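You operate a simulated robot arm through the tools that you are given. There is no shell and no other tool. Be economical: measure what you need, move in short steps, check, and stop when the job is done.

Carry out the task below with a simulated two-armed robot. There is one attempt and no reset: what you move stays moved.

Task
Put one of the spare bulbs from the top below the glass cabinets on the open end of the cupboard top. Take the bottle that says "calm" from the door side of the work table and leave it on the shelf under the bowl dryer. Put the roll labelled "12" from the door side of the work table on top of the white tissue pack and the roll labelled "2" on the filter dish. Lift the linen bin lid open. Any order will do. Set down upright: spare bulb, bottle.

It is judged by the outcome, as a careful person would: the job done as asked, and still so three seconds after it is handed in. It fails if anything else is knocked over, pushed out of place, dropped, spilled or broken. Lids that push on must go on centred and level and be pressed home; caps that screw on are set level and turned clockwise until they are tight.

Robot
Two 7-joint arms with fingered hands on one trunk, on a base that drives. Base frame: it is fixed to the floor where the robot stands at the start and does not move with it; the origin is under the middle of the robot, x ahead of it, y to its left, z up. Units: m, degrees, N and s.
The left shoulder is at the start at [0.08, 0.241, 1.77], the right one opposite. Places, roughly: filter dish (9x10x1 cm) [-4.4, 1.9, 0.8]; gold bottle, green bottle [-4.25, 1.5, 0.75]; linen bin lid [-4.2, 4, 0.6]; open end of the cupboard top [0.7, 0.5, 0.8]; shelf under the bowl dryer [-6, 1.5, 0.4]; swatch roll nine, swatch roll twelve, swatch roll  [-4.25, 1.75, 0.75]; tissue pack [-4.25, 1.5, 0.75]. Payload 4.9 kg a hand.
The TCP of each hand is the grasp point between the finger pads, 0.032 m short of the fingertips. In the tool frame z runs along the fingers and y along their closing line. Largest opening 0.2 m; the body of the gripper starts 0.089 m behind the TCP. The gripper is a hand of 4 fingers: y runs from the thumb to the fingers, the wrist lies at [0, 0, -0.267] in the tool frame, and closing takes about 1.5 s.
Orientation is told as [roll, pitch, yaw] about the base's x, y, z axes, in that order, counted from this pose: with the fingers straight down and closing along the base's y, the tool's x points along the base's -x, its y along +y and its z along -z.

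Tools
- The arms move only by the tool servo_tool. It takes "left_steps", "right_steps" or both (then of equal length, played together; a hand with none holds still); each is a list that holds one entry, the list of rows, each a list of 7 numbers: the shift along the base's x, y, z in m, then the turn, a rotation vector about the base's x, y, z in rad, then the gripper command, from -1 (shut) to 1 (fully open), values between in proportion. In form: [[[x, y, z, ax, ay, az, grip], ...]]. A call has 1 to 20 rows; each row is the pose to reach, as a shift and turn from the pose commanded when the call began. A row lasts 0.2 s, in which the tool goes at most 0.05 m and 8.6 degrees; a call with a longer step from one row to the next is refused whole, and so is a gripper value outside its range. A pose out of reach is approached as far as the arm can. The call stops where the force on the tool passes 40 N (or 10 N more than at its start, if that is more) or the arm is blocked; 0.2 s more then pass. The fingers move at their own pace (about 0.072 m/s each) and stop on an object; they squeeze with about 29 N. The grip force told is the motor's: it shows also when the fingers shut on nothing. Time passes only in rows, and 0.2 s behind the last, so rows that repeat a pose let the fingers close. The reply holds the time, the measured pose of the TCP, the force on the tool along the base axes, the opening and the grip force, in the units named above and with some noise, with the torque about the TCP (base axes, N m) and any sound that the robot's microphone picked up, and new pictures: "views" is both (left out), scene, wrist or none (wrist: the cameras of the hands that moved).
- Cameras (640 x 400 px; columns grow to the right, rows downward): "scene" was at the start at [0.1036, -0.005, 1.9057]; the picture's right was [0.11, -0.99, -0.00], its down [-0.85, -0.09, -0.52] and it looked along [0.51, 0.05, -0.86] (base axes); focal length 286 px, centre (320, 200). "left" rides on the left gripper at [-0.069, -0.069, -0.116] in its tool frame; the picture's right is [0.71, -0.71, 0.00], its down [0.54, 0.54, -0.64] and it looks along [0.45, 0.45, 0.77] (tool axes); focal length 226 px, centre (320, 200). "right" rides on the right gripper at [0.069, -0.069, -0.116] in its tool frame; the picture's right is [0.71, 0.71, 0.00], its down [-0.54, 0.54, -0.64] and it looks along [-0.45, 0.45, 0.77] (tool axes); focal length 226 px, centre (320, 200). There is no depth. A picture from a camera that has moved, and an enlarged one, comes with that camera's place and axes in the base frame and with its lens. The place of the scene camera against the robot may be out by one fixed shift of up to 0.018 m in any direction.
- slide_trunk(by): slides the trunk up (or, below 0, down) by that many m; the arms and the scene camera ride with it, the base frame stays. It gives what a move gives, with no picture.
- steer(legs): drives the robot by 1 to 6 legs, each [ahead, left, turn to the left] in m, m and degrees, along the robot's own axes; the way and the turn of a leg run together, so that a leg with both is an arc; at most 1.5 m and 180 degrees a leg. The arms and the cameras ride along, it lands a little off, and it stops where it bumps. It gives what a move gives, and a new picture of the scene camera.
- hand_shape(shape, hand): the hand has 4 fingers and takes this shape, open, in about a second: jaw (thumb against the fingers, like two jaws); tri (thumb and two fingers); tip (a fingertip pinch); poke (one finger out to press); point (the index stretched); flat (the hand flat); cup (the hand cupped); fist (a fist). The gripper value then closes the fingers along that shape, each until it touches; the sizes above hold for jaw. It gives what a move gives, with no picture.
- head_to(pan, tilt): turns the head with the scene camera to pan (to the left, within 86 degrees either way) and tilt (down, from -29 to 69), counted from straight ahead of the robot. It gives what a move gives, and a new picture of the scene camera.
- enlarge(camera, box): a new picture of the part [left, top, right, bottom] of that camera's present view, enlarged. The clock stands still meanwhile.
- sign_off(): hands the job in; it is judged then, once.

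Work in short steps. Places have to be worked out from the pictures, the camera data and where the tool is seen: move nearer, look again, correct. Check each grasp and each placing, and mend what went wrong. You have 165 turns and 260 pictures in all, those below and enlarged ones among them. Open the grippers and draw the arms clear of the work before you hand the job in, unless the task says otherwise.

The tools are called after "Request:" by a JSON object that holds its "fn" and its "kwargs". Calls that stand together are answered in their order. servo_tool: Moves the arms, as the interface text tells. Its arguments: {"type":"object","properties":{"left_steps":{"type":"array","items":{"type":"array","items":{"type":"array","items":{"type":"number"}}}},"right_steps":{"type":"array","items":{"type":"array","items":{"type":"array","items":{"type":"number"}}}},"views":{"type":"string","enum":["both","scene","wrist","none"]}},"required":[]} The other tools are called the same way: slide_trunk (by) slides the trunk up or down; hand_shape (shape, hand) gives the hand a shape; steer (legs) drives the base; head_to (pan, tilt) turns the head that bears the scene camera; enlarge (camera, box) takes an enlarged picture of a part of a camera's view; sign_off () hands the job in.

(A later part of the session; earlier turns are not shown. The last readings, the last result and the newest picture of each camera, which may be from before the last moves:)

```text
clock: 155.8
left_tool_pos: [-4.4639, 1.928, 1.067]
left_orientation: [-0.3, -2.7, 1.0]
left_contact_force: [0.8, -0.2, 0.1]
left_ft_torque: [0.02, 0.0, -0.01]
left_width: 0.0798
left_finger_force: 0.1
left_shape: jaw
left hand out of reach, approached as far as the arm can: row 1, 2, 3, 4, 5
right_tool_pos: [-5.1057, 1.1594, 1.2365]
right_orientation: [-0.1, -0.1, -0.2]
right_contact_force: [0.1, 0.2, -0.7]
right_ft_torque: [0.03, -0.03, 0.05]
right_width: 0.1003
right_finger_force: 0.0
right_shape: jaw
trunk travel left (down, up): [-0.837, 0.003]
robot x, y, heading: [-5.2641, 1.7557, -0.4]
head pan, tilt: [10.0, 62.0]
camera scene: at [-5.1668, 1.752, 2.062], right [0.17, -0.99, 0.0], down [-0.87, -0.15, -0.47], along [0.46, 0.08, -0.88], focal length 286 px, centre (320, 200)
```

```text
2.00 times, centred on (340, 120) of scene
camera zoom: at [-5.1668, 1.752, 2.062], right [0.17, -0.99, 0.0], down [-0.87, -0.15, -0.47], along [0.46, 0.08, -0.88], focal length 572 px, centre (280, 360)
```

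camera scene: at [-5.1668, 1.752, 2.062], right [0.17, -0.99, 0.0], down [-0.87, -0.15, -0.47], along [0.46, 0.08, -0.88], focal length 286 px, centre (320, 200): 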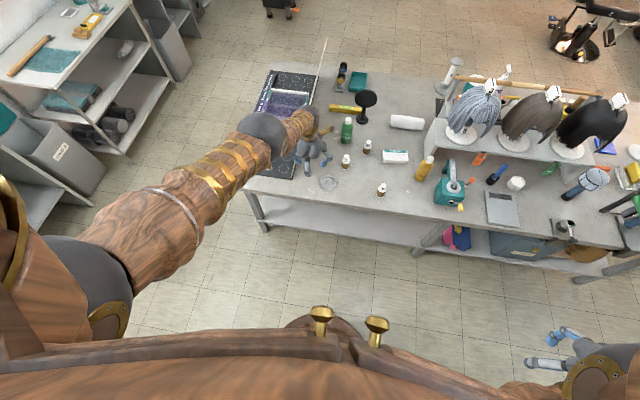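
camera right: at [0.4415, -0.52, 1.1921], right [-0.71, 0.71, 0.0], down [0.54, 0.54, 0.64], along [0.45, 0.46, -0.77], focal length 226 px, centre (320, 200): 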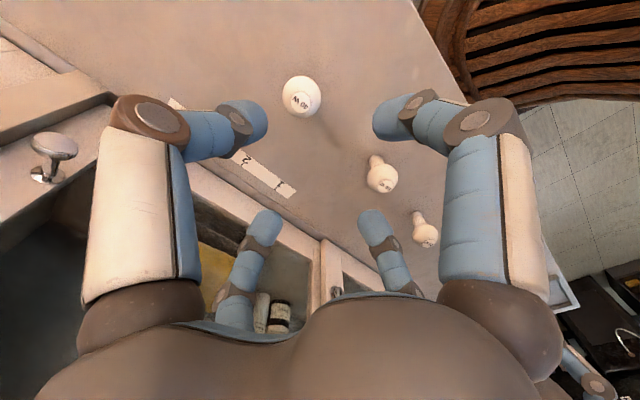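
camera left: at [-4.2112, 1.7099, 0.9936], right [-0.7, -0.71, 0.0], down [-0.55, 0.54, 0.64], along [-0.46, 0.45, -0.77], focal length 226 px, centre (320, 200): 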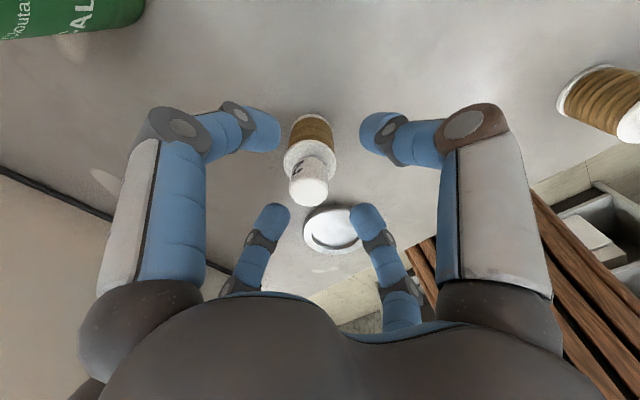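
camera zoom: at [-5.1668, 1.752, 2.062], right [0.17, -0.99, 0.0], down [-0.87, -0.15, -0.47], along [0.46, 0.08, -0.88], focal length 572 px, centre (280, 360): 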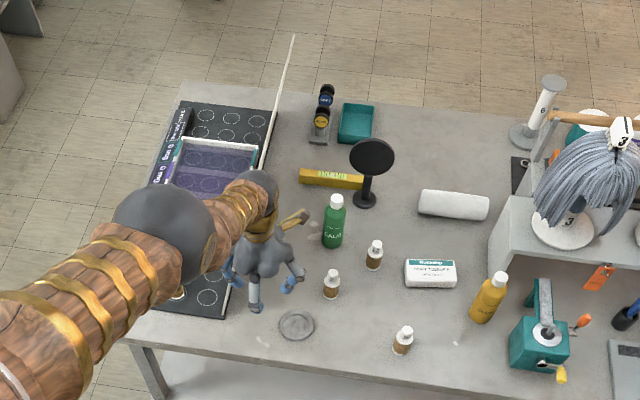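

I raise the hand high above everything first, then swing it left and inward to make the elbow bend.

Request:
{"fn": "servo_tool", "kwargs": {"left_steps": [[[0, 0, 0.05, 0, 0, 0, -0.2], [0, 0, 0.1, 0, 0, 0, -0.2], [0, 0, 0.15, 0, 0, 0, -0.2], [0, 0, 0.2, 0, 0, 0, -0.2], [0, 0, 0.25, 0, 0, 0, -0.2], [0, 0, 0.3, 0, 0, 0, -0.2], [0, 0, 0.35, 0, 0, 0, -0.2], [-0.02, 0.04, 0.35, 0, 0, 0, -0.2], [-0.04, 0.08, 0.35, 0, 0, 0, -0.2], [-0.06, 0.12, 0.35, 0, 0, 0, -0.2], [-0.08, 0.16, 0.35, 0, 0, 0, -0.2], [-0.1, 0.2, 0.35, 0, 0, 0, -0.2], [-0.12, 0.24, 0.35, 0, 0, 0, -0.2], [-0.14, 0.28, 0.35, 0, 0, 0, -0.2], [-0.16, 0.32, 0.35, 0, 0, 0, -0.2]]], "views": "scene"}}

```text
clock: 159.0
left_tool_pos: [-4.4032, 2.3267, 1.367]
left_orientation: [-0.8, -2.4, 0.9]
left_contact_force: [0.8, 0.5, 0.1]
left_ft_torque: [0.05, 0.03, 0.03]
left_width: 0.0802
left_finger_force: 0.0
left_shape: jaw
left hand out of reach, approached as far as the arm can: row 1, 2, 3, 4, 5, 6, 7, 8, 9, 10, 11, 12, 13, 14, 15
right_tool_pos: [-5.108, 1.161, 1.239]
right_orientation: [-0.2, 0.1, -0.2]
right_contact_force: [0.3, 0.2, 1.0]
right_ft_torque: [-0.04, -0.06, 0.03]
right_width: 0.1004
right_finger_force: 0.1
right_shape: jaw
trunk travel left (down, up): [-0.837, 0.003]
robot x, y, heading: [-5.2652, 1.7543, -0.1]
head pan, tilt: [10.0, 62.0]
camera scene: at [-5.1697, 1.7576, 2.0621], right [0.17, -0.99, 0.0], down [-0.87, -0.15, -0.47], along [0.46, 0.08, -0.88], focal length 286 px, centre (320, 200)
```

scene: 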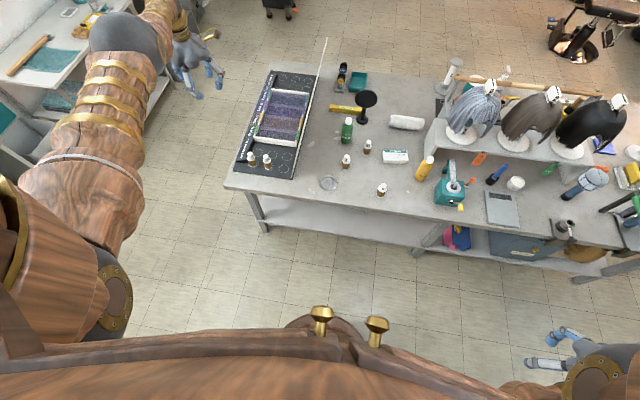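

The hand is now in free space beside the table. I command it well inward and with a wrist turn, to make the elbow flex.

Request:
{"fn": "servo_tool", "kwargs": {"left_steps": [[[-0.04, -0.02, 0.0, 0, 0, -0.1, -0.2], [-0.08, -0.04, 0, 0, 0.1, -0.15, -0.2], [-0.12, -0.06, 0, 0, 0.2, -0.2, -0.2], [-0.16, -0.08, 0, 0, 0.3, -0.3, -0.2], [-0.2, -0.1, 0, 0, 0.4, -0.35, -0.2], [-0.24, -0.12, 0, 0, 0.5, -0.4, -0.2], [-0.24, -0.15, 0, 0, 0.6, -0.4, -0.2], [-0.24, -0.18, 0, 0, 0.7, -0.4, -0.2], [-0.24, -0.2, 0, 0, 0.7, -0.4, -0.2]]], "views": "scene"}}

```text
clock: 161.0
left_tool_pos: [-4.5384, 2.1363, 1.3258]
left_orientation: [-9.1, 36.3, -25.6]
left_contact_force: [0.2, 0.6, 1.0]
left_ft_torque: [-0.05, 0.0, -0.01]
left_width: 0.0802
left_finger_force: 0.1
left_shape: jaw
left hand out of reach, approached as far as the arm can: row 1, 2, 3, 4, 5, 6, 7, 8, 9
right_tool_pos: [-5.1063, 1.1589, 1.2362]
right_orientation: [-0.1, 0.0, -0.3]
right_contact_force: [-0.2, -0.3, 0.4]
right_ft_torque: [0.01, -0.04, 0.0]
right_width: 0.1005
right_finger_force: 0.1
right_shape: jaw
trunk travel left (down, up): [-0.837, 0.003]
robot x, y, heading: [-5.2697, 1.7544, 0.1]
head pan, tilt: [10.0, 62.0]
camera scene: at [-5.1674, 1.7518, 2.0621], right [0.17, -0.99, 0.0], down [-0.87, -0.15, -0.47], along [0.46, 0.08, -0.88], focal length 286 px, centre (320, 200)
```

scene: 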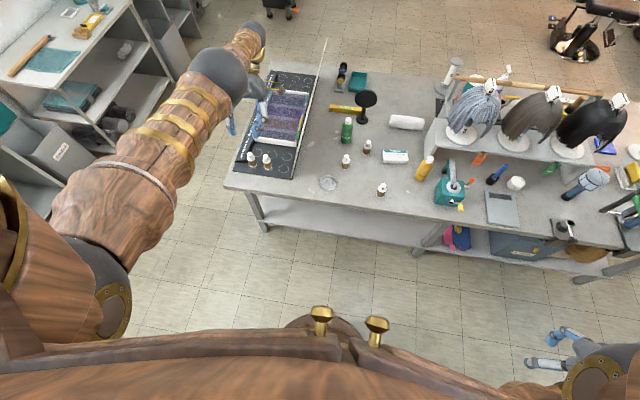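

By my figures the elbow has in fact begun to bend (shoulder–wrist 0.90 rather than 0.96 m). I hold the command some rows with the tool levelled again to see if it converges.

Request:
{"fn": "servo_tool", "kwargs": {"left_steps": [[[0, 0, 0, 0, -0.1, 0.1, -0.2], [0, 0, 0, 0, -0.2, 0.2, -0.2], [0, 0, 0, 0, -0.3, 0.3, -0.2], [0, 0, 0, 0, -0.4, 0.4, -0.2], [0, 0, 0, 0, -0.5, 0.4, -0.2], [0, 0, 0, 0, -0.6, 0.4, -0.2], [0, 0, 0, 0, -0.7, 0.4, -0.2], [0, 0, 0, 0, -0.7, 0.4, -0.2], [0, 0, 0, 0, -0.7, 0.4, -0.2], [0, 0, 0, 0, -0.7, 0.4, -0.2]]], "views": "none"}}

```text
clock: 163.2
left_tool_pos: [-4.3785, 2.1726, 1.2722]
left_orientation: [-0.2, -3.0, 1.1]
left_contact_force: [0.1, 0.4, -0.1]
left_ft_torque: [-0.01, -0.03, 0.0]
left_width: 0.08
left_finger_force: 0.1
left_shape: jaw
left hand out of reach, approached as far as the arm can: row 1, 2, 3, 4, 5, 6, 7, 8, 9, 10
right_tool_pos: [-5.1065, 1.1586, 1.2377]
right_orientation: [0.0, 0.0, -0.2]
right_contact_force: [-0.5, 0.6, -0.7]
right_ft_torque: [0.01, 0.0, 0.0]
right_width: 0.1001
right_finger_force: 0.0
right_shape: jaw
trunk travel left (down, up): [-0.837, 0.003]
robot x, y, heading: [-5.2665, 1.7514, 0.1]
head pan, tilt: [10.0, 62.0]
```

It did not converge, so another joint (forearm/wrist turn) is likely at its limit. As the hand is symmetric, I try a large yaw to free it.

Request:
{"fn": "servo_tool", "kwargs": {"left_steps": [[[0, 0, 0, 0, 0, -0.14, -0.2], [0, 0, 0, 0, 0, -0.28, -0.2], [0, 0, 0, 0, 0, -0.42, -0.2], [0, 0, 0, 0, 0, -0.56, -0.2], [0, 0, 0, 0, 0, -0.7, -0.2], [0, 0, 0, 0, 0, -0.84, -0.2], [0, 0, 0, 0, 0, -0.98, -0.2], [0, 0, 0, 0, 0, -1.12, -0.2], [0, 0, 0, 0, 0, -1.2, -0.2], [0, 0, 0, 0, 0, -1.2, -0.2]]], "views": "none"}}

```text
clock: 165.4
left_tool_pos: [-4.3865, 2.1723, 1.2747]
left_orientation: [-0.3, -2.8, -67.9]
left_contact_force: [0.4, 0.2, 0.2]
left_ft_torque: [0.01, 0.02, -0.02]
left_width: 0.0797
left_finger_force: 0.1
left_shape: jaw
left hand out of reach, approached as far as the arm can: row 5, 6, 7, 8, 9, 10
right_tool_pos: [-5.1064, 1.159, 1.2371]
right_orientation: [-0.1, 0.0, -0.1]
right_contact_force: [-0.7, -0.1, 0.2]
right_ft_torque: [-0.01, -0.01, -0.04]
right_width: 0.1003
right_finger_force: 0.0
right_shape: jaw
trunk travel left (down, up): [-0.837, 0.003]
robot x, y, heading: [-5.2662, 1.755, -0.4]
head pan, tilt: [10.0, 62.0]
```

The call's start pose seems reset each time, and the first rows succeed. I undo the yaw and probe which small directions are reachable.

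Request:
{"fn": "servo_tool", "kwargs": {"left_steps": [[[0, 0, 0, 0, 0, 0.14, -0.2], [0, 0, 0, 0, 0, 0.28, -0.2], [0, 0, 0, 0, 0, 0.42, -0.2], [0, 0, 0, 0, 0, 0.56, -0.2], [0, 0, 0, 0, 0, 0.7, -0.2], [0, 0, 0.03, 0, 0, 0.7, -0.2], [0, 0, 0, 0, 0, 0.7, -0.2], [0, 0, -0.03, 0, 0, 0.7, -0.2], [0, 0, 0, 0, 0, 0.7, -0.2], [0, 0.03, 0, 0, 0, 0.7, -0.2], [0, 0, 0, 0, 0, 0.7, -0.2], [0, -0.03, 0, 0, 0, 0.7, -0.2], [0, 0, 0, 0, 0, 0.7, -0.2], [-0.03, 0, 0, 0, 0, 0.7, -0.2], [0, 0, 0, 0, 0, 0.7, -0.2], [0, 0, 0, 0, 0.12, 0.7, -0.2], [0, 0, 0, 0, 0, 0.7, -0.2], [0, 0, 0, 0, -0.12, 0.7, -0.2], [0, 0, 0, 0, 0, 0.7, -0.2]]], "views": "none"}}

```text
clock: 169.4
left_tool_pos: [-4.3859, 2.1721, 1.2739]
left_orientation: [-0.4, -2.9, -27.7]
left_contact_force: [-0.5, -0.1, -1.2]
left_ft_torque: [0.01, -0.02, 0.0]
left_width: 0.0801
left_finger_force: 0.0
left_shape: jaw
left hand out of reach, approached as far as the arm can: row 8, 16
right_tool_pos: [-5.1053, 1.1581, 1.2362]
right_orientation: [0.0, 0.1, -0.1]
right_contact_force: [-0.1, 0.2, 0.7]
right_ft_torque: [0.01, 0.04, 0.02]
right_width: 0.1003
right_finger_force: 0.0
right_shape: jaw
trunk travel left (down, up): [-0.837, 0.003]
robot x, y, heading: [-5.2678, 1.756, -0.3]
head pan, tilt: [10.0, 62.0]
```

Now up, sideways and inward moves work. I pull the hand inward step by step.

Request:
{"fn": "servo_tool", "kwargs": {"left_steps": [[[-0.03, 0, 0.01, 0, 0, 0, -0.2], [-0.06, 0, 0.02, 0, 0, 0, -0.2], [-0.09, 0, 0.03, 0, 0, 0, -0.2], [-0.12, 0, 0.04, 0, 0, 0, -0.2], [-0.15, 0, 0.04, 0, 0, 0, -0.2], [-0.18, 0, 0.04, 0, 0, 0, -0.2], [-0.21, 0, 0.04, 0, 0, 0, -0.2]]], "views": "scene"}}

```text
clock: 171.0
left_tool_pos: [-4.5979, 2.1716, 1.3168]
left_orientation: [-0.3, -3.0, -27.8]
left_contact_force: [-0.1, 0.5, -0.4]
left_ft_torque: [-0.02, -0.01, 0.03]
left_width: 0.08
left_finger_force: 0.0
left_shape: jaw
right_tool_pos: [-5.1077, 1.1583, 1.237]
right_orientation: [-0.1, 0.0, -0.2]
right_contact_force: [-0.3, -0.7, 0.0]
right_ft_torque: [0.0, -0.02, -0.02]
right_width: 0.1003
right_finger_force: 0.0
right_shape: jaw
trunk travel left (down, up): [-0.837, 0.003]
robot x, y, heading: [-5.2661, 1.753, -0.2]
head pan, tilt: [10.0, 62.0]
camera scene: at [-5.1682, 1.7527, 2.0621], right [0.17, -0.99, 0.0], down [-0.87, -0.15, -0.47], along [0.46, 0.08, -0.88], focal length 286 px, centre (320, 200)
```

scene: 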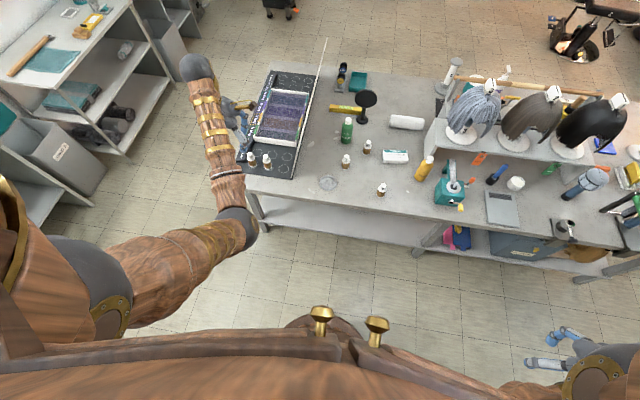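

The elbow is bent properly again. I bring the hand in front of the robot, raise it slightly and lower the trunk, which gives much better reach.

Request:
{"fn": "servo_tool", "kwargs": {"left_steps": [[[0, -0.04, 0.02, 0, 0, 0, -0.2], [-0.01, -0.08, 0.04, 0, 0, 0, -0.2], [-0.02, -0.12, 0.06, 0, 0, 0, -0.2], [-0.03, -0.16, 0.08, 0, 0.03, 0, -0.2], [-0.03, -0.2, 0.1, 0, 0.05, 0, -0.2], [-0.03, -0.24, 0.12, 0, 0.05, 0, -0.2], [-0.03, -0.28, 0.12, 0, 0.05, 0, -0.2]]], "right_steps": [[[0, 0, 0.03, 0, 0, 0, 0], [0, 0, 0.06, 0, 0, 0, 0], [0, 0, 0.09, 0, 0, 0, 0], [0, 0, 0.12, 0, 0, 0, 0], [0, 0, 0.15, 0, 0, 0, 0], [0, 0, 0.15, 0, 0, 0, 0], [0, 0, 0.15, 0, 0, 0, 0]]], "views": "none"}}

Request:
{"fn": "slide_trunk", "kwargs": {"by": -0.35}}

Request:
{"fn": "head_to", "kwargs": {"pan": 0, "tilt": 45}}

```text
clock: 172.6
left_tool_pos: [-4.6257, 1.889, 1.4366]
left_orientation: [-1.6, -0.3, -27.6]
left_contact_force: [-0.5, -1.0, 0.9]
left_ft_torque: [0.04, -0.01, -0.01]
left_width: 0.0801
left_finger_force: 0.0
left_shape: jaw
right_tool_pos: [-5.1066, 1.1566, 1.3852]
right_orientation: [0.1, 0.0, -0.1]
right_contact_force: [0.1, -0.5, 0.5]
right_ft_torque: [0.04, 0.03, 0.0]
right_width: 0.1002
right_finger_force: 0.0
right_shape: jaw
trunk travel left (down, up): [-0.837, 0.003]
robot x, y, heading: [-5.267, 1.7551, -0.3]
head pan, tilt: [10.0, 62.0]
```

```text
clock: 176.1
left_tool_pos: [-4.6268, 1.8914, 1.0872]
left_orientation: [-1.6, -0.4, -27.6]
left_contact_force: [-0.2, 0.8, 0.3]
left_ft_torque: [0.02, 0.01, 0.0]
left_width: 0.08
left_finger_force: 0.0
left_shape: jaw
right_tool_pos: [-5.1068, 1.1594, 1.0372]
right_orientation: [-0.2, -0.1, -0.2]
right_contact_force: [0.1, 0.0, 0.2]
right_ft_torque: [-0.03, -0.02, -0.01]
right_width: 0.1004
right_finger_force: 0.1
right_shape: jaw
trunk travel left (down, up): [-0.487, 0.353]
robot x, y, heading: [-5.2637, 1.7568, -0.2]
head pan, tilt: [10.0, 62.0]
```

```text
clock: 176.8
left_tool_pos: [-4.626, 1.8925, 1.0867]
left_orientation: [-1.5, -0.4, -27.6]
left_contact_force: [0.2, 0.0, -0.2]
left_ft_torque: [0.02, -0.01, -0.01]
left_width: 0.0799
left_finger_force: 0.0
left_shape: jaw
right_tool_pos: [-5.1062, 1.1596, 1.0371]
right_orientation: [-0.1, 0.1, -0.2]
right_contact_force: [-0.6, 0.1, -0.2]
right_ft_torque: [0.01, 0.02, -0.02]
right_width: 0.1003
right_finger_force: 0.1
right_shape: jaw
trunk travel left (down, up): [-0.487, 0.353]
robot x, y, heading: [-5.2652, 1.7543, 0.0]
head pan, tilt: [0.0, 45.0]
camera scene: at [-5.1499, 1.7413, 1.7338], right [0.0, -1.0, 0.0], down [-0.71, 0.0, -0.71], along [0.71, 0.0, -0.71], focal length 286 px, centre (320, 200)
```

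scene: 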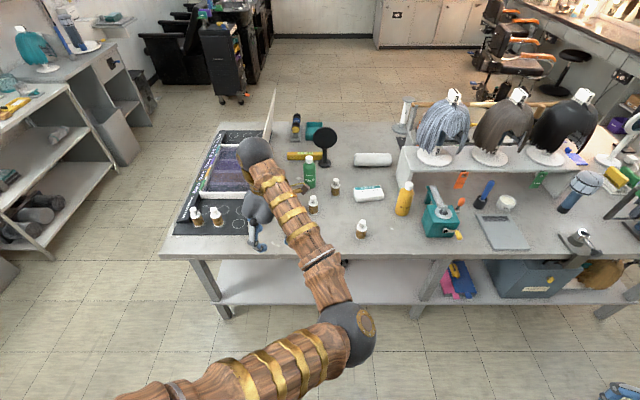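

All items stand. I drive forward 0.38 m and then position the hand above roll 2.

Request:
{"fn": "steer", "kwargs": {"legs": [[0.38, 0, 0]]}}

Request:
{"fn": "servo_tool", "kwargs": {"left_steps": [[[-0.01, -0.03, 0.0, 0, 0, 0, -0.2], [-0.02, -0.06, 0.0, 0, 0, 0, -0.2], [-0.02, -0.09, 0.0, 0, 0, 0, -0.2], [-0.02, -0.118, 0.0, 0.03, 0, 0, -0.2]]], "views": "both"}}

```text
clock: 179.2
left_tool_pos: [-4.2477, 1.8906, 1.086]
left_orientation: [-1.6, -0.6, -27.6]
left_contact_force: [0.5, 1.2, 1.0]
left_ft_torque: [0.0, -0.04, -0.01]
left_width: 0.0799
left_finger_force: 0.1
left_shape: jaw
right_tool_pos: [-4.7285, 1.1599, 1.0377]
right_orientation: [-0.2, 0.0, -0.2]
right_contact_force: [-0.3, 0.1, -0.2]
right_ft_torque: [-0.03, 0.0, 0.0]
right_width: 0.1003
right_finger_force: 0.1
right_shape: jaw
trunk travel left (down, up): [-0.487, 0.353]
robot x, y, heading: [-4.8898, 1.752, 0.1]
head pan, tilt: [0.0, 45.0]
camera scene: at [-4.7722, 1.7403, 1.734], right [0.0, -1.0, 0.0], down [-0.71, 0.0, -0.71], along [0.71, 0.0, -0.71], focal length 286 px, centre (320, 200)
```

scene: 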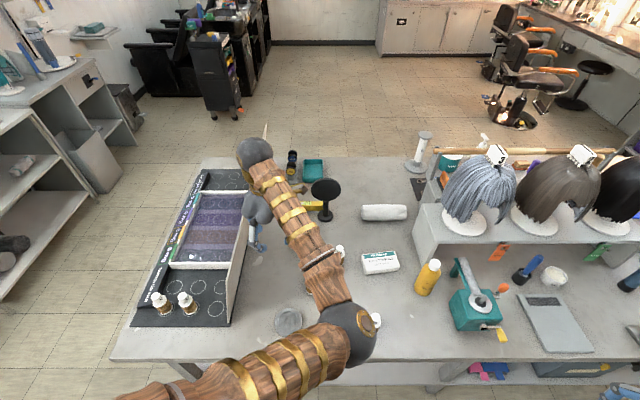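

```text
clock: 180.2
left_tool_pos: [-4.2678, 1.772, 1.0882]
left_orientation: [0.0, 0.3, -27.6]
left_contact_force: [-0.1, -1.3, -0.5]
left_ft_torque: [0.03, 0.0, 0.0]
left_width: 0.08
left_finger_force: 0.0
left_shape: jaw
right_tool_pos: [-4.7277, 1.1583, 1.0359]
right_orientation: [0.0, 0.0, -0.1]
right_contact_force: [0.0, -0.2, -0.6]
right_ft_torque: [0.0, 0.0, -0.04]
right_width: 0.1002
right_finger_force: 0.0
right_shape: jaw
trunk travel left (down, up): [-0.487, 0.353]
robot x, y, heading: [-4.8891, 1.7529, -0.2]
head pan, tilt: [0.0, 45.0]
camera scene: at [-4.7717, 1.739, 1.7339], right [0.0, -1.0, 0.0], down [-0.71, 0.0, -0.71], along [0.71, 0.0, -0.71], focal length 286 px, centre (320, 200)
camera left: at [-4.2384, 1.6793, 1.2031], right [-0.95, -0.3, 0.0], down [-0.23, 0.73, 0.65], along [-0.2, 0.62, -0.76], focal length 226 px, centre (320, 200)
```

scene: 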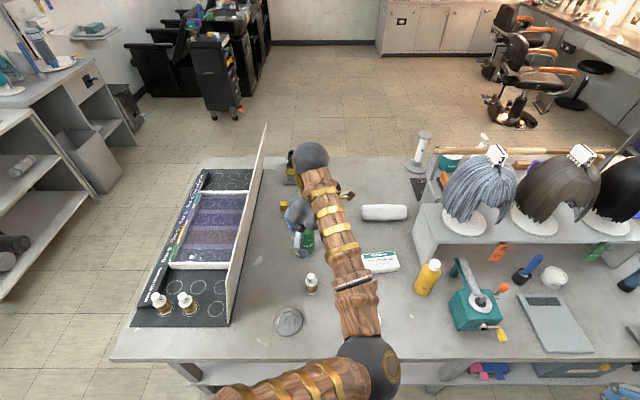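
left: 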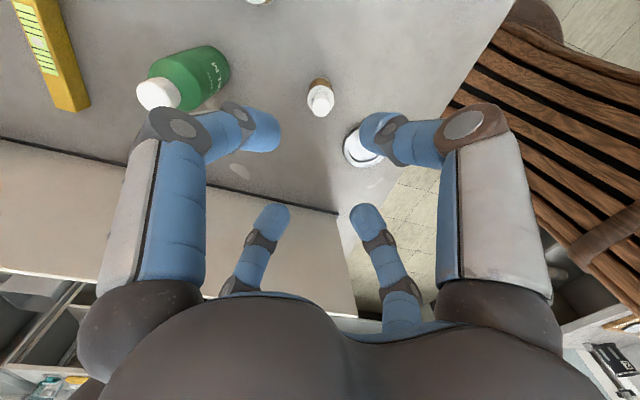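

Roll 2 is at [-4.270,1.777]. I descend to just above it and check.

Request:
{"fn": "servo_tool", "kwargs": {"left_steps": [[[-0.002, 0.005, -0.04, 0, 0, 0, -0.2], [-0.002, 0.005, -0.08, 0, 0, 0, -0.2], [-0.002, 0.005, -0.12, 0, 0, 0, -0.2], [-0.002, 0.005, -0.16, 0, 0, 0, -0.2]]], "views": "wrist"}}

```text
clock: 181.2
left_tool_pos: [-4.2699, 1.7778, 0.9259]
left_orientation: [-0.3, 0.3, -27.7]
left_contact_force: [-0.8, -0.6, 0.2]
left_ft_torque: [-0.03, -0.03, -0.02]
left_width: 0.0798
left_finger_force: 0.0
left_shape: jaw
right_tool_pos: [-4.7268, 1.1585, 1.0366]
right_orientation: [-0.1, 0.1, -0.2]
right_contact_force: [0.6, -0.1, 0.3]
right_ft_torque: [-0.01, 0.01, -0.06]
right_width: 0.1003
right_finger_force: 0.0
right_shape: jaw
trunk travel left (down, up): [-0.487, 0.353]
robot x, y, heading: [-4.889, 1.7518, -0.1]
head pan, tilt: [0.0, 45.0]
camera left: at [-4.2402, 1.6854, 1.0416], right [-0.95, -0.3, 0.01], down [-0.22, 0.73, 0.64], along [-0.2, 0.61, -0.76], focal length 226 px, centre (320, 200)
```

left: 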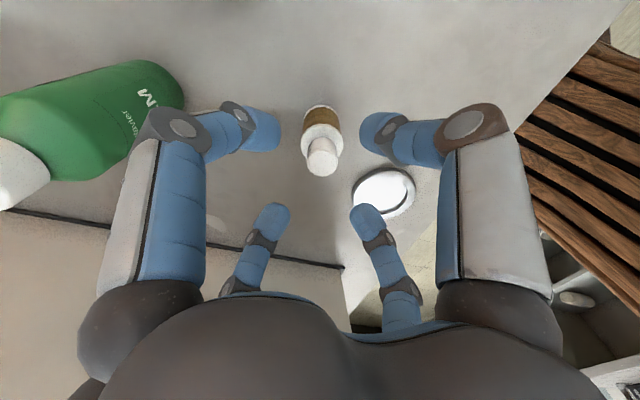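

Centred within a few mm. I descend around the roll and close.

Request:
{"fn": "servo_tool", "kwargs": {"left_steps": [[[-0.002, 0.002, -0.035, 0, 0, 0, -0.2], [-0.002, 0.002, -0.07, 0, 0, 0, -0.2], [-0.002, 0.002, -0.1, 0, 0, 0, -0.2], [-0.002, 0.002, -0.1, 0, 0, 0, -0.6], [-0.002, 0.002, -0.1, 0, 0, 0, -1], [-0.002, 0.002, -0.1, 0, 0, 0, -1], [-0.002, 0.002, -0.1, 0, 0, 0, -1]]], "views": "wrist"}}

```text
clock: 182.8
left_tool_pos: [-4.2722, 1.7807, 0.8256]
left_orientation: [-0.2, 0.4, -27.6]
left_contact_force: [0.0, -0.3, -0.1]
left_ft_torque: [0.02, -0.02, -0.03]
left_width: 0.0381
left_finger_force: 29.1
left_shape: jaw
right_tool_pos: [-4.7275, 1.159, 1.0364]
right_orientation: [-0.1, 0.0, -0.2]
right_contact_force: [0.5, -0.2, 0.9]
right_ft_torque: [0.01, 0.0, 0.01]
right_width: 0.1001
right_finger_force: 0.0
right_shape: jaw
trunk travel left (down, up): [-0.487, 0.353]
robot x, y, heading: [-4.8885, 1.75, 0.0]
head pan, tilt: [0.0, 45.0]
camera left: at [-4.2421, 1.6876, 0.9417], right [-0.95, -0.3, 0.01], down [-0.22, 0.73, 0.65], along [-0.2, 0.61, -0.76], focal length 226 px, centre (320, 200)
```

left: 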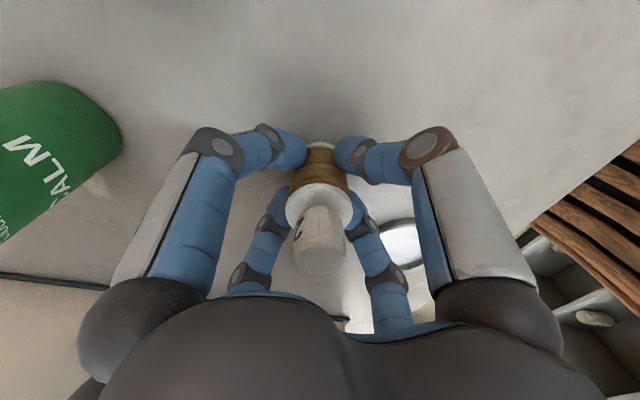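

Roll 2 is held. I lift it, move above the dish at about [-4.397,1.855], and look.

Request:
{"fn": "servo_tool", "kwargs": {"left_steps": [[[0, 0, 0.04, 0, 0, 0, -1], [0, 0, 0.09, 0, 0, 0, -1], [-0.035, 0.02, 0.09, 0, 0, 0, -1], [-0.07, 0.04, 0.09, 0, 0, 0, -1], [-0.105, 0.06, 0.09, 0, 0, 0, -1], [-0.125, 0.075, 0.09, 0, 0, 0, -1]]], "views": "both"}}

```text
clock: 184.2
left_tool_pos: [-4.3969, 1.8553, 0.9175]
left_orientation: [-0.3, 0.2, -27.7]
left_contact_force: [-0.9, -4.9, -0.7]
left_ft_torque: [0.48, -0.17, -0.03]
left_width: 0.0378
left_finger_force: 28.6
left_shape: jaw
right_tool_pos: [-4.7291, 1.162, 1.0372]
right_orientation: [-0.1, 0.0, -0.2]
right_contact_force: [-0.1, 0.1, 0.3]
right_ft_torque: [-0.04, -0.01, 0.0]
right_width: 0.1002
right_finger_force: 0.1
right_shape: jaw
trunk travel left (down, up): [-0.487, 0.353]
robot x, y, heading: [-4.8853, 1.7532, -0.2]
head pan, tilt: [0.0, 45.0]
camera scene: at [-4.7718, 1.7436, 1.734], right [0.0, -1.0, 0.0], down [-0.71, 0.0, -0.71], along [0.71, 0.0, -0.71], focal length 286 px, centre (320, 200)
camera left: at [-4.3676, 1.7629, 1.0331], right [-0.95, -0.3, 0.01], down [-0.22, 0.73, 0.64], along [-0.2, 0.61, -0.77], focal length 226 px, centre (320, 200)
```

scene: 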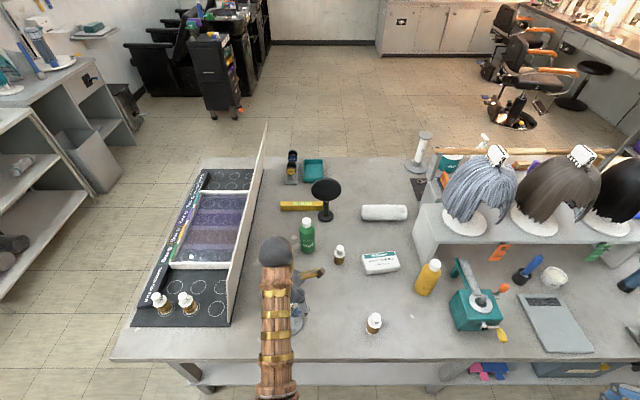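
left: 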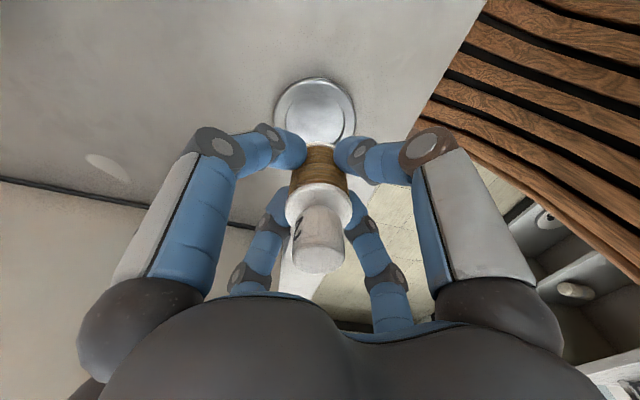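

Dish centre reads [-4.391,1.847]. I shift by that and lower the roll onto it in small steps.

Request:
{"fn": "servo_tool", "kwargs": {"left_steps": [[[0.006, -0.008, -0.02, 0, 0, 0, -1], [0.006, -0.008, -0.05, 0, 0, 0, -1], [0.006, -0.008, -0.07, 0, 0, 0, -1], [0.006, -0.008, -0.079, 0, 0, 0, -1], [0.006, -0.008, -0.082, 0, 0, 0, -1]]], "views": "wrist"}}

```text
clock: 185.4
left_tool_pos: [-4.3916, 1.847, 0.834]
left_orientation: [0.0, 0.3, -27.7]
left_contact_force: [-0.4, 0.0, -0.4]
left_ft_torque: [0.0, 0.0, -0.03]
left_width: 0.0379
left_finger_force: 29.2
left_shape: jaw
right_tool_pos: [-4.7293, 1.1587, 1.0381]
right_orientation: [-0.1, 0.0, -0.2]
right_contact_force: [-0.2, 1.4, 0.4]
right_ft_torque: [-0.02, -0.01, 0.01]
right_width: 0.1003
right_finger_force: 0.1
right_shape: jaw
trunk travel left (down, up): [-0.487, 0.353]
robot x, y, heading: [-4.8875, 1.7547, -0.1]
head pan, tilt: [0.0, 45.0]
camera left: at [-4.3611, 1.7543, 0.9501], right [-0.95, -0.3, 0.01], down [-0.22, 0.73, 0.65], along [-0.2, 0.61, -0.76], focal length 226 px, centre (320, 200)
```

left: 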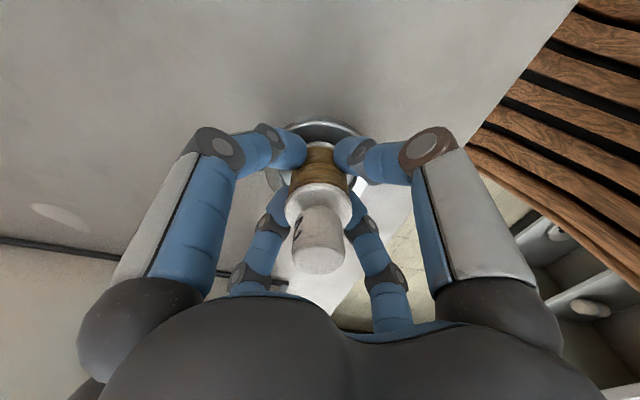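

No contact yet; I lower in 1–2 mm steps until it rests, then open.

Request:
{"fn": "servo_tool", "kwargs": {"left_steps": [[[0, 0, -0.002, 0, 0, 0, -1], [0, 0, -0.004, 0, 0, 0, -1], [0, 0, -0.005, 0, 0, 0, -1], [0, 0, -0.005, 0, 0, 0, -1]]], "views": "none"}}

```text
clock: 186.4
left_tool_pos: [-4.3909, 1.8478, 0.8289]
left_orientation: [-0.1, 0.3, -27.5]
left_contact_force: [-0.3, -0.6, -1.3]
left_ft_torque: [0.0, 0.02, 0.0]
left_width: 0.0378
left_finger_force: 29.3
left_shape: jaw
right_tool_pos: [-4.7282, 1.1576, 1.0357]
right_orientation: [-0.2, -0.1, -0.3]
right_contact_force: [-0.4, -0.2, -0.2]
right_ft_torque: [0.01, -0.01, -0.01]
right_width: 0.1002
right_finger_force: 0.1
right_shape: jaw
trunk travel left (down, up): [-0.487, 0.353]
robot x, y, heading: [-4.8872, 1.7532, 0.1]
head pan, tilt: [0.0, 45.0]
```

It is within about 3 mm of the dish floor. I open the fingers gently and look.

Request:
{"fn": "servo_tool", "kwargs": {"left_steps": [[[0, 0, -0.001, 0, 0, 0, -0.8], [0, 0, -0.001, 0, 0, 0, -0.5], [0, 0, -0.001, 0, 0, 0, -0.3], [0, 0, -0.001, 0, 0, 0, -0.2], [0, 0, -0.001, 0, 0, 0, -0.2]]], "views": "wrist"}}

```text
clock: 187.7
left_tool_pos: [-4.3911, 1.8475, 0.8275]
left_orientation: [-0.1, 0.4, -27.5]
left_contact_force: [-0.5, -0.2, -0.2]
left_ft_torque: [0.03, -0.01, -0.03]
left_width: 0.0796
left_finger_force: 0.1
left_shape: jaw
right_tool_pos: [-4.7273, 1.1577, 1.0368]
right_orientation: [-0.1, 0.1, -0.3]
right_contact_force: [-0.2, -0.3, 0.2]
right_ft_torque: [0.02, 0.0, -0.02]
right_width: 0.1001
right_finger_force: 0.0
right_shape: jaw
trunk travel left (down, up): [-0.487, 0.353]
robot x, y, heading: [-4.8865, 1.7563, -0.1]
head pan, tilt: [0.0, 45.0]
camera left: at [-4.3608, 1.7542, 0.9443], right [-0.95, -0.3, 0.01], down [-0.22, 0.73, 0.65], along [-0.2, 0.61, -0.76], focal length 226 px, centre (320, 200)
```

left: 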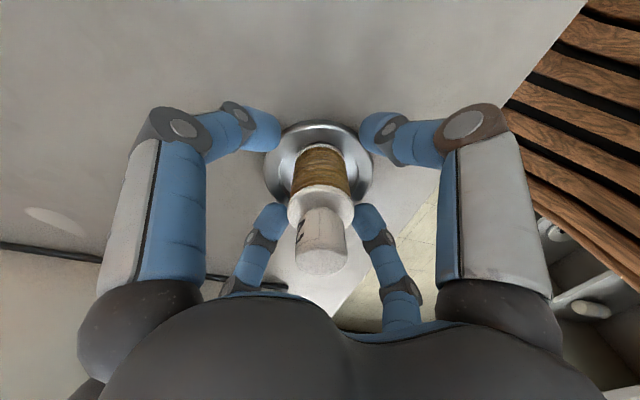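

Roll 2 stands in the dish. I raise the hand and move above roll 12.

Request:
{"fn": "servo_tool", "kwargs": {"left_steps": [[[0, 0, 0.04, 0, 0, 0, -0.2], [0, 0, 0.085, 0, 0, 0, -0.2], [0, 0, 0.13, 0, 0, 0, -0.2], [0.01, -0.01, 0.17, 0, 0, 0, -0.2], [0.04, -0.035, 0.19, 0, 0, 0, -0.2], [0.075, -0.065, 0.19, 0, 0, 0, -0.2], [0.11, -0.095, 0.19, 0, 0, 0, -0.2], [0.145, -0.125, 0.19, 0, 0, 0, -0.2], [0.175, -0.155, 0.19, 0, 0, 0, -0.2], [0.2, -0.178, 0.19, 0, 0, 0, -0.2]]], "views": "both"}}

```text
clock: 189.8
left_tool_pos: [-4.1903, 1.6678, 1.0188]
left_orientation: [-0.1, 0.4, -27.6]
left_contact_force: [0.3, 1.0, 0.8]
left_ft_torque: [0.0, -0.02, -0.01]
left_width: 0.0795
left_finger_force: 0.0
left_shape: jaw
right_tool_pos: [-4.7263, 1.158, 1.0364]
right_orientation: [-0.1, 0.1, -0.1]
right_contact_force: [-0.1, 0.5, -0.2]
right_ft_torque: [0.01, 0.02, -0.01]
right_width: 0.1002
right_finger_force: 0.0
right_shape: jaw
trunk travel left (down, up): [-0.487, 0.353]
robot x, y, heading: [-4.8878, 1.7496, -0.3]
head pan, tilt: [0.0, 45.0]
camera scene: at [-4.7696, 1.7398, 1.7337], right [0.0, -1.0, 0.0], down [-0.71, 0.0, -0.71], along [0.71, 0.0, -0.71], focal length 286 px, centre (320, 200)
camera left: at [-4.1603, 1.5754, 1.1345], right [-0.95, -0.3, 0.01], down [-0.22, 0.73, 0.65], along [-0.2, 0.62, -0.76], focal length 226 px, centre (320, 200)
```

scene: 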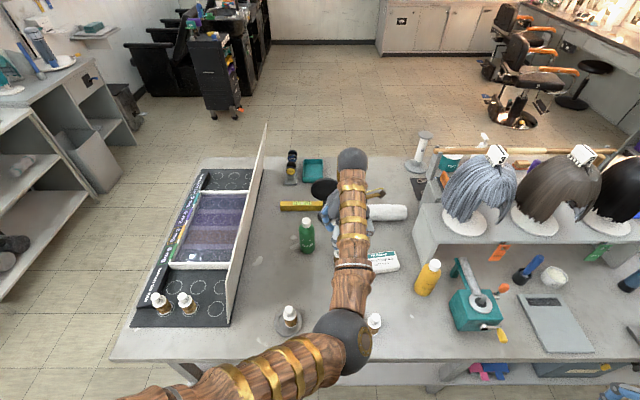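
left: 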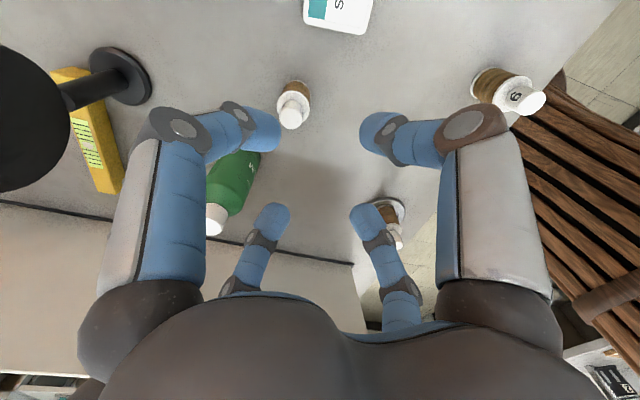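

Roll 2 stands well. Roll 12 is at about [-4.16,1.676]; I shift and descend to z≈0.93.

Request:
{"fn": "servo_tool", "kwargs": {"left_steps": [[[0.015, 0.004, -0.03, 0, 0, 0, -0.25], [0.028, 0.008, -0.06, 0, 0, 0, -0.25], [0.028, 0.008, -0.095, 0, 0, 0, -0.25]]], "views": "wrist"}}

```text
clock: 190.7
left_tool_pos: [-4.1616, 1.6779, 0.9244]
left_orientation: [0.0, 0.3, -27.6]
left_contact_force: [-0.3, 0.6, 0.0]
left_ft_torque: [0.0, -0.01, 0.01]
left_width: 0.0754
left_finger_force: 0.0
left_shape: jaw
right_tool_pos: [-4.7275, 1.1577, 1.0367]
right_orientation: [0.0, -0.2, -0.2]
right_contact_force: [-0.2, 0.2, 0.6]
right_ft_torque: [-0.02, 0.01, -0.02]
right_width: 0.1001
right_finger_force: 0.1
right_shape: jaw
trunk travel left (down, up): [-0.487, 0.353]
robot x, y, heading: [-4.8875, 1.7555, 0.2]
head pan, tilt: [0.0, 45.0]
camera left: at [-4.1332, 1.5848, 1.0397], right [-0.95, -0.3, 0.01], down [-0.22, 0.73, 0.65], along [-0.2, 0.61, -0.76], focal length 226 px, centre (320, 200)
```

left: 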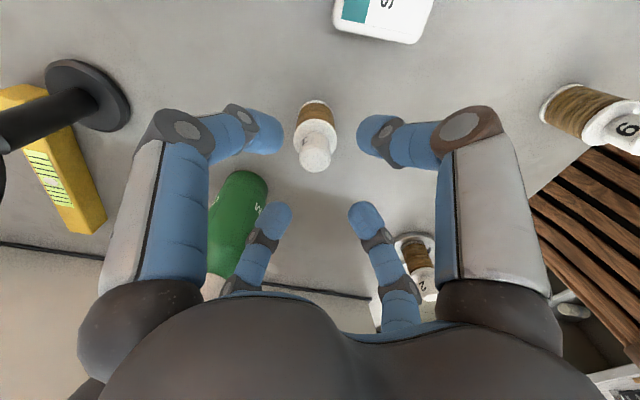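

Well centred; clearance to the bottle is about 2–3 cm. I descend and grasp.

Request:
{"fn": "servo_tool", "kwargs": {"left_steps": [[[0.001, -0.001, -0.035, 0, 0, 0, -0.3], [0.001, -0.001, -0.07, 0, 0, 0, -0.3], [0.001, -0.001, -0.098, 0, 0, 0, -0.3], [0.001, -0.001, -0.098, 0, 0, 0, -0.6], [0.001, -0.001, -0.098, 0, 0, 0, -1], [0.001, -0.001, -0.098, 0, 0, 0, -1], [0.001, -0.001, -0.098, 0, 0, 0, -1]]], "views": "wrist"}}

```text
clock: 192.2
left_tool_pos: [-4.1604, 1.6766, 0.8253]
left_orientation: [0.0, 0.4, -27.6]
left_contact_force: [1.0, 0.8, -0.1]
left_ft_torque: [-0.03, 0.0, 0.04]
left_width: 0.0384
left_finger_force: 29.2
left_shape: jaw
right_tool_pos: [-4.7277, 1.1579, 1.0366]
right_orientation: [-0.1, 0.0, -0.2]
right_contact_force: [-0.2, 0.1, -0.5]
right_ft_torque: [0.01, -0.02, 0.02]
right_width: 0.1001
right_finger_force: 0.0
right_shape: jaw
trunk travel left (down, up): [-0.487, 0.353]
robot x, y, heading: [-4.8894, 1.7501, 0.0]
head pan, tilt: [0.0, 45.0]
camera left: at [-4.1316, 1.5837, 0.9414], right [-0.95, -0.3, 0.01], down [-0.22, 0.73, 0.65], along [-0.2, 0.61, -0.76], focal length 226 px, centre (320, 200)
```

left: 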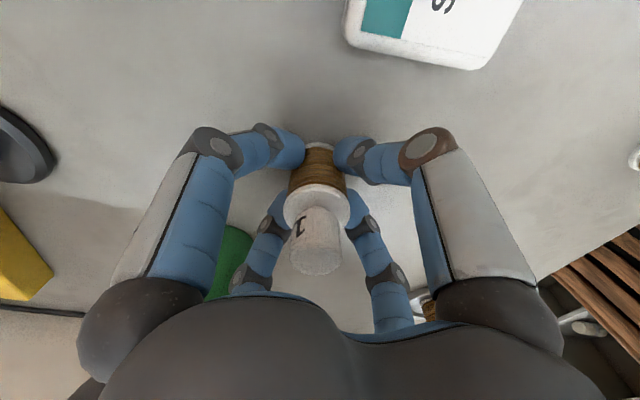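

Roll 12 is held. I lift it and shift the whole robot right so the hand comes over the tissue pack without stretching the arm.

Request:
{"fn": "servo_tool", "kwargs": {"left_steps": [[[0, 0, 0.04, 0, 0, 0, -1], [0, 0, 0.08, 0, 0, 0, -1], [-0.005, 0, 0.12, 0, 0, 0, -1]]], "views": "none"}}

Request:
{"fn": "steer", "kwargs": {"legs": [[0, -0.15, 0]]}}

Request:
{"fn": "enlarge", "kwargs": {"camera": "left", "box": [0, 0, 640, 400]}}

```text
clock: 193.1
left_tool_pos: [-4.1664, 1.6774, 0.945]
left_orientation: [-0.1, 0.5, -27.6]
left_contact_force: [0.3, 0.7, -0.4]
left_ft_torque: [-0.01, 0.0, -0.01]
left_width: 0.038
left_finger_force: 28.8
left_shape: jaw
right_tool_pos: [-4.7277, 1.1584, 1.0361]
right_orientation: [-0.1, 0.1, -0.3]
right_contact_force: [-0.1, 0.1, 0.7]
right_ft_torque: [-0.01, -0.02, 0.03]
right_width: 0.1001
right_finger_force: 0.0
right_shape: jaw
trunk travel left (down, up): [-0.487, 0.353]
robot x, y, heading: [-4.8855, 1.7507, -0.2]
head pan, tilt: [0.0, 45.0]
```

```text
clock: 194.4
left_tool_pos: [-4.1662, 1.5289, 0.946]
left_orientation: [-0.2, 0.3, -27.7]
left_contact_force: [0.3, 0.3, -1.1]
left_ft_torque: [-0.04, -0.03, -0.02]
left_width: 0.0385
left_finger_force: 29.0
left_shape: jaw
right_tool_pos: [-4.727, 1.0103, 1.0382]
right_orientation: [-0.3, 0.0, -0.1]
right_contact_force: [-0.3, 0.0, 0.5]
right_ft_torque: [-0.01, 0.0, 0.0]
right_width: 0.1001
right_finger_force: 0.1
right_shape: jaw
trunk travel left (down, up): [-0.487, 0.353]
robot x, y, heading: [-4.8878, 1.6008, -0.1]
head pan, tilt: [0.0, 45.0]
camera scene: at [-4.771, 1.5936, 1.7339], right [0.0, -1.0, 0.0], down [-0.71, 0.0, -0.71], along [0.71, 0.0, -0.71], focal length 286 px, centre (320, 200)
```

scene: 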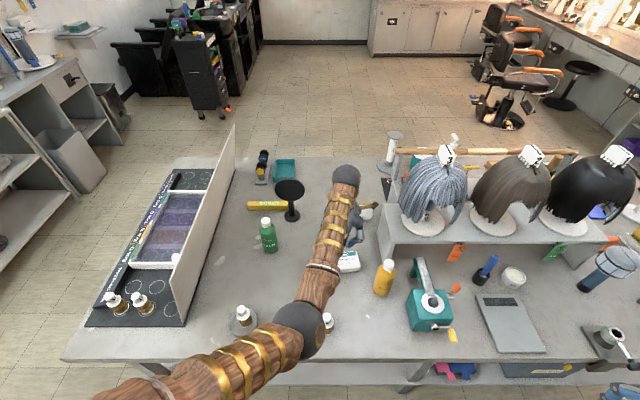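

```text
1.00 times, centred on (320, 200) of left
camera zoom: at [-4.1364, 1.4357, 1.0613], right [-0.95, -0.3, 0.01], down [-0.22, 0.73, 0.64], along [-0.2, 0.61, -0.76], focal length 226 px, centre (320, 200)
```

zoom: 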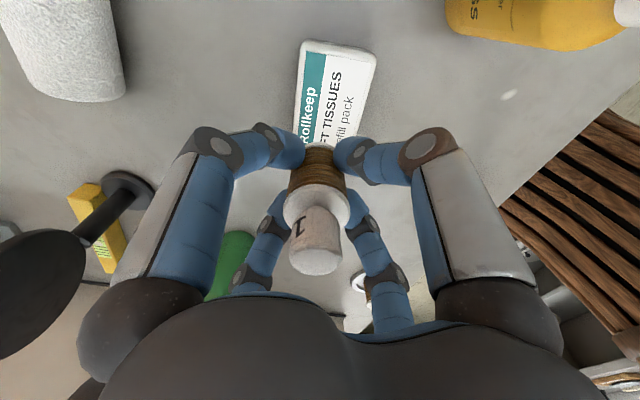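

The pack's top is centred at about [-4.175,1.523]. I adjust and lower to just above it, then creep down until contact.

Request:
{"fn": "servo_tool", "kwargs": {"left_steps": [[[-0.008, -0.006, -0.03, 0, 0, 0, -1], [-0.008, -0.006, -0.06, 0, 0, 0, -1], [-0.008, -0.006, -0.068, 0, 0, 0, -1]]], "views": "wrist"}}

Request:
{"fn": "enlarge", "kwargs": {"camera": "scene", "box": [290, 180, 420, 300]}}

```text
clock: 195.2
left_tool_pos: [-4.1744, 1.5208, 0.8765]
left_orientation: [0.0, 0.4, -27.6]
left_contact_force: [-0.5, 0.4, -1.1]
left_ft_torque: [-0.02, 0.04, 0.03]
left_width: 0.0382
left_finger_force: 29.3
left_shape: jaw
right_tool_pos: [-4.7274, 1.007, 1.0365]
right_orientation: [-0.1, 0.0, -0.1]
right_contact_force: [-1.1, 1.0, 0.0]
right_ft_torque: [-0.02, -0.02, 0.0]
right_width: 0.1005
right_finger_force: 0.0
right_shape: jaw
trunk travel left (down, up): [-0.487, 0.353]
robot x, y, heading: [-4.8873, 1.6015, -0.2]
head pan, tilt: [0.0, 45.0]
camera left: at [-4.1444, 1.427, 0.9921], right [-0.95, -0.3, 0.01], down [-0.22, 0.73, 0.65], along [-0.2, 0.61, -0.76], focal length 226 px, centre (320, 200)
```

left: 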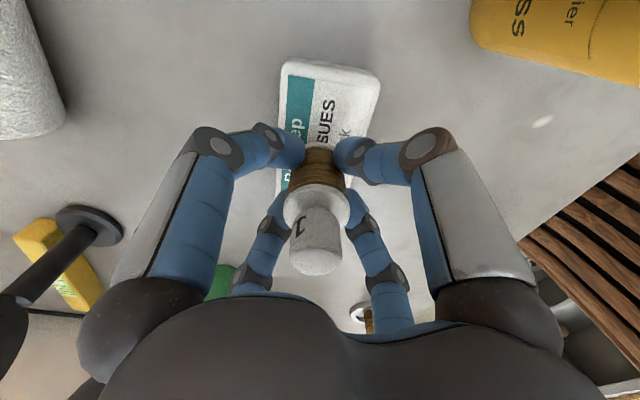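

```text
3.33 times, centred on (355, 240) of scene
camera zoom: at [-4.771, 1.5891, 1.7338], right [0.0, -1.0, 0.0], down [-0.71, 0.0, -0.71], along [0.71, 0.0, -0.71], focal length 953 px, centre (203, 67)
```

zoom: 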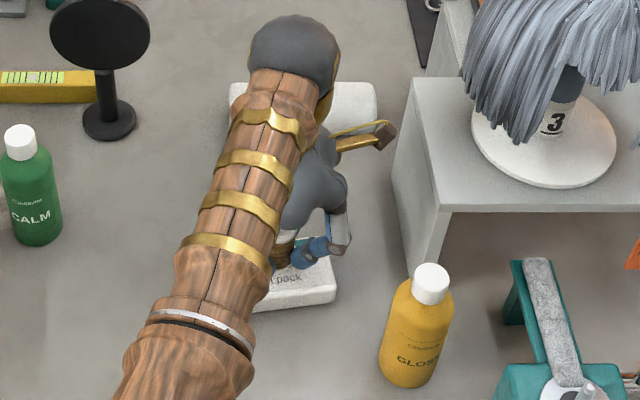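

Position looks right. I creep down until the pack takes the weight.

Request:
{"fn": "servo_tool", "kwargs": {"left_steps": [[[0, 0, -0.003, 0, 0, 0, -1], [0, 0, -0.006, 0, 0, 0, -1], [0, 0, -0.008, 0, 0, 0, -1], [0, 0, -0.009, 0, 0, 0, -1]]], "views": "wrist"}}

```text
clock: 196.2
left_tool_pos: [-4.1738, 1.5213, 0.868]
left_orientation: [-0.1, 0.4, -27.5]
left_contact_force: [-1.0, 0.1, -1.0]
left_ft_torque: [0.05, -0.03, 0.02]
left_width: 0.0381
left_finger_force: 28.6
left_shape: jaw
right_tool_pos: [-4.728, 1.0085, 1.0366]
right_orientation: [0.0, 0.0, -0.1]
right_contact_force: [-0.5, 0.1, -0.5]
right_ft_torque: [0.01, 0.02, -0.03]
right_width: 0.1003
right_finger_force: 0.1
right_shape: jaw
trunk travel left (down, up): [-0.487, 0.353]
robot x, y, heading: [-4.8894, 1.6044, 0.0]
head pan, tilt: [0.0, 45.0]
camera left: at [-4.144, 1.4278, 0.9837], right [-0.95, -0.3, 0.01], down [-0.22, 0.73, 0.65], along [-0.2, 0.61, -0.76], focal length 226 px, centre (320, 200)
```

left: 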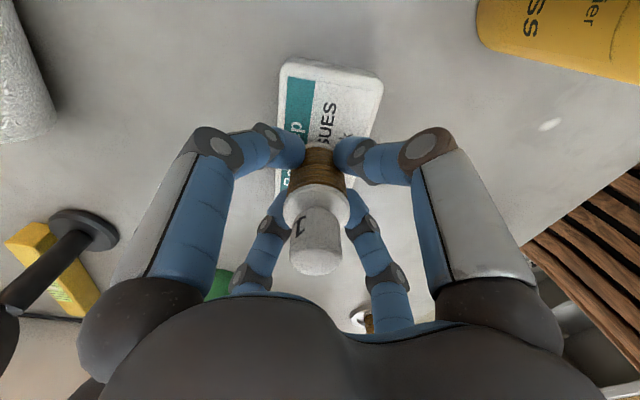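

Still free. I go 5 mm lower.

Request:
{"fn": "servo_tool", "kwargs": {"left_steps": [[[0, 0, -0.002, 0, 0, 0, -1], [0, 0, -0.004, 0, 0, 0, -1], [0, 0, -0.005, 0, 0, 0, -1]]], "views": "none"}}

```text
clock: 197.0
left_tool_pos: [-4.1737, 1.5208, 0.8636]
left_orientation: [-0.1, 0.3, -27.6]
left_contact_force: [-0.1, -0.2, -1.0]
left_ft_torque: [-0.02, -0.04, -0.02]
left_width: 0.038
left_finger_force: 28.6
left_shape: jaw
right_tool_pos: [-4.7279, 1.0082, 1.0369]
right_orientation: [-0.1, 0.0, 0.0]
right_contact_force: [-0.1, -0.2, 0.8]
right_ft_torque: [0.02, -0.02, 0.02]
right_width: 0.1
right_finger_force: 0.1
right_shape: jaw
trunk travel left (down, up): [-0.487, 0.353]
robot x, y, heading: [-4.8878, 1.6049, 0.1]
head pan, tilt: [0.0, 45.0]
```

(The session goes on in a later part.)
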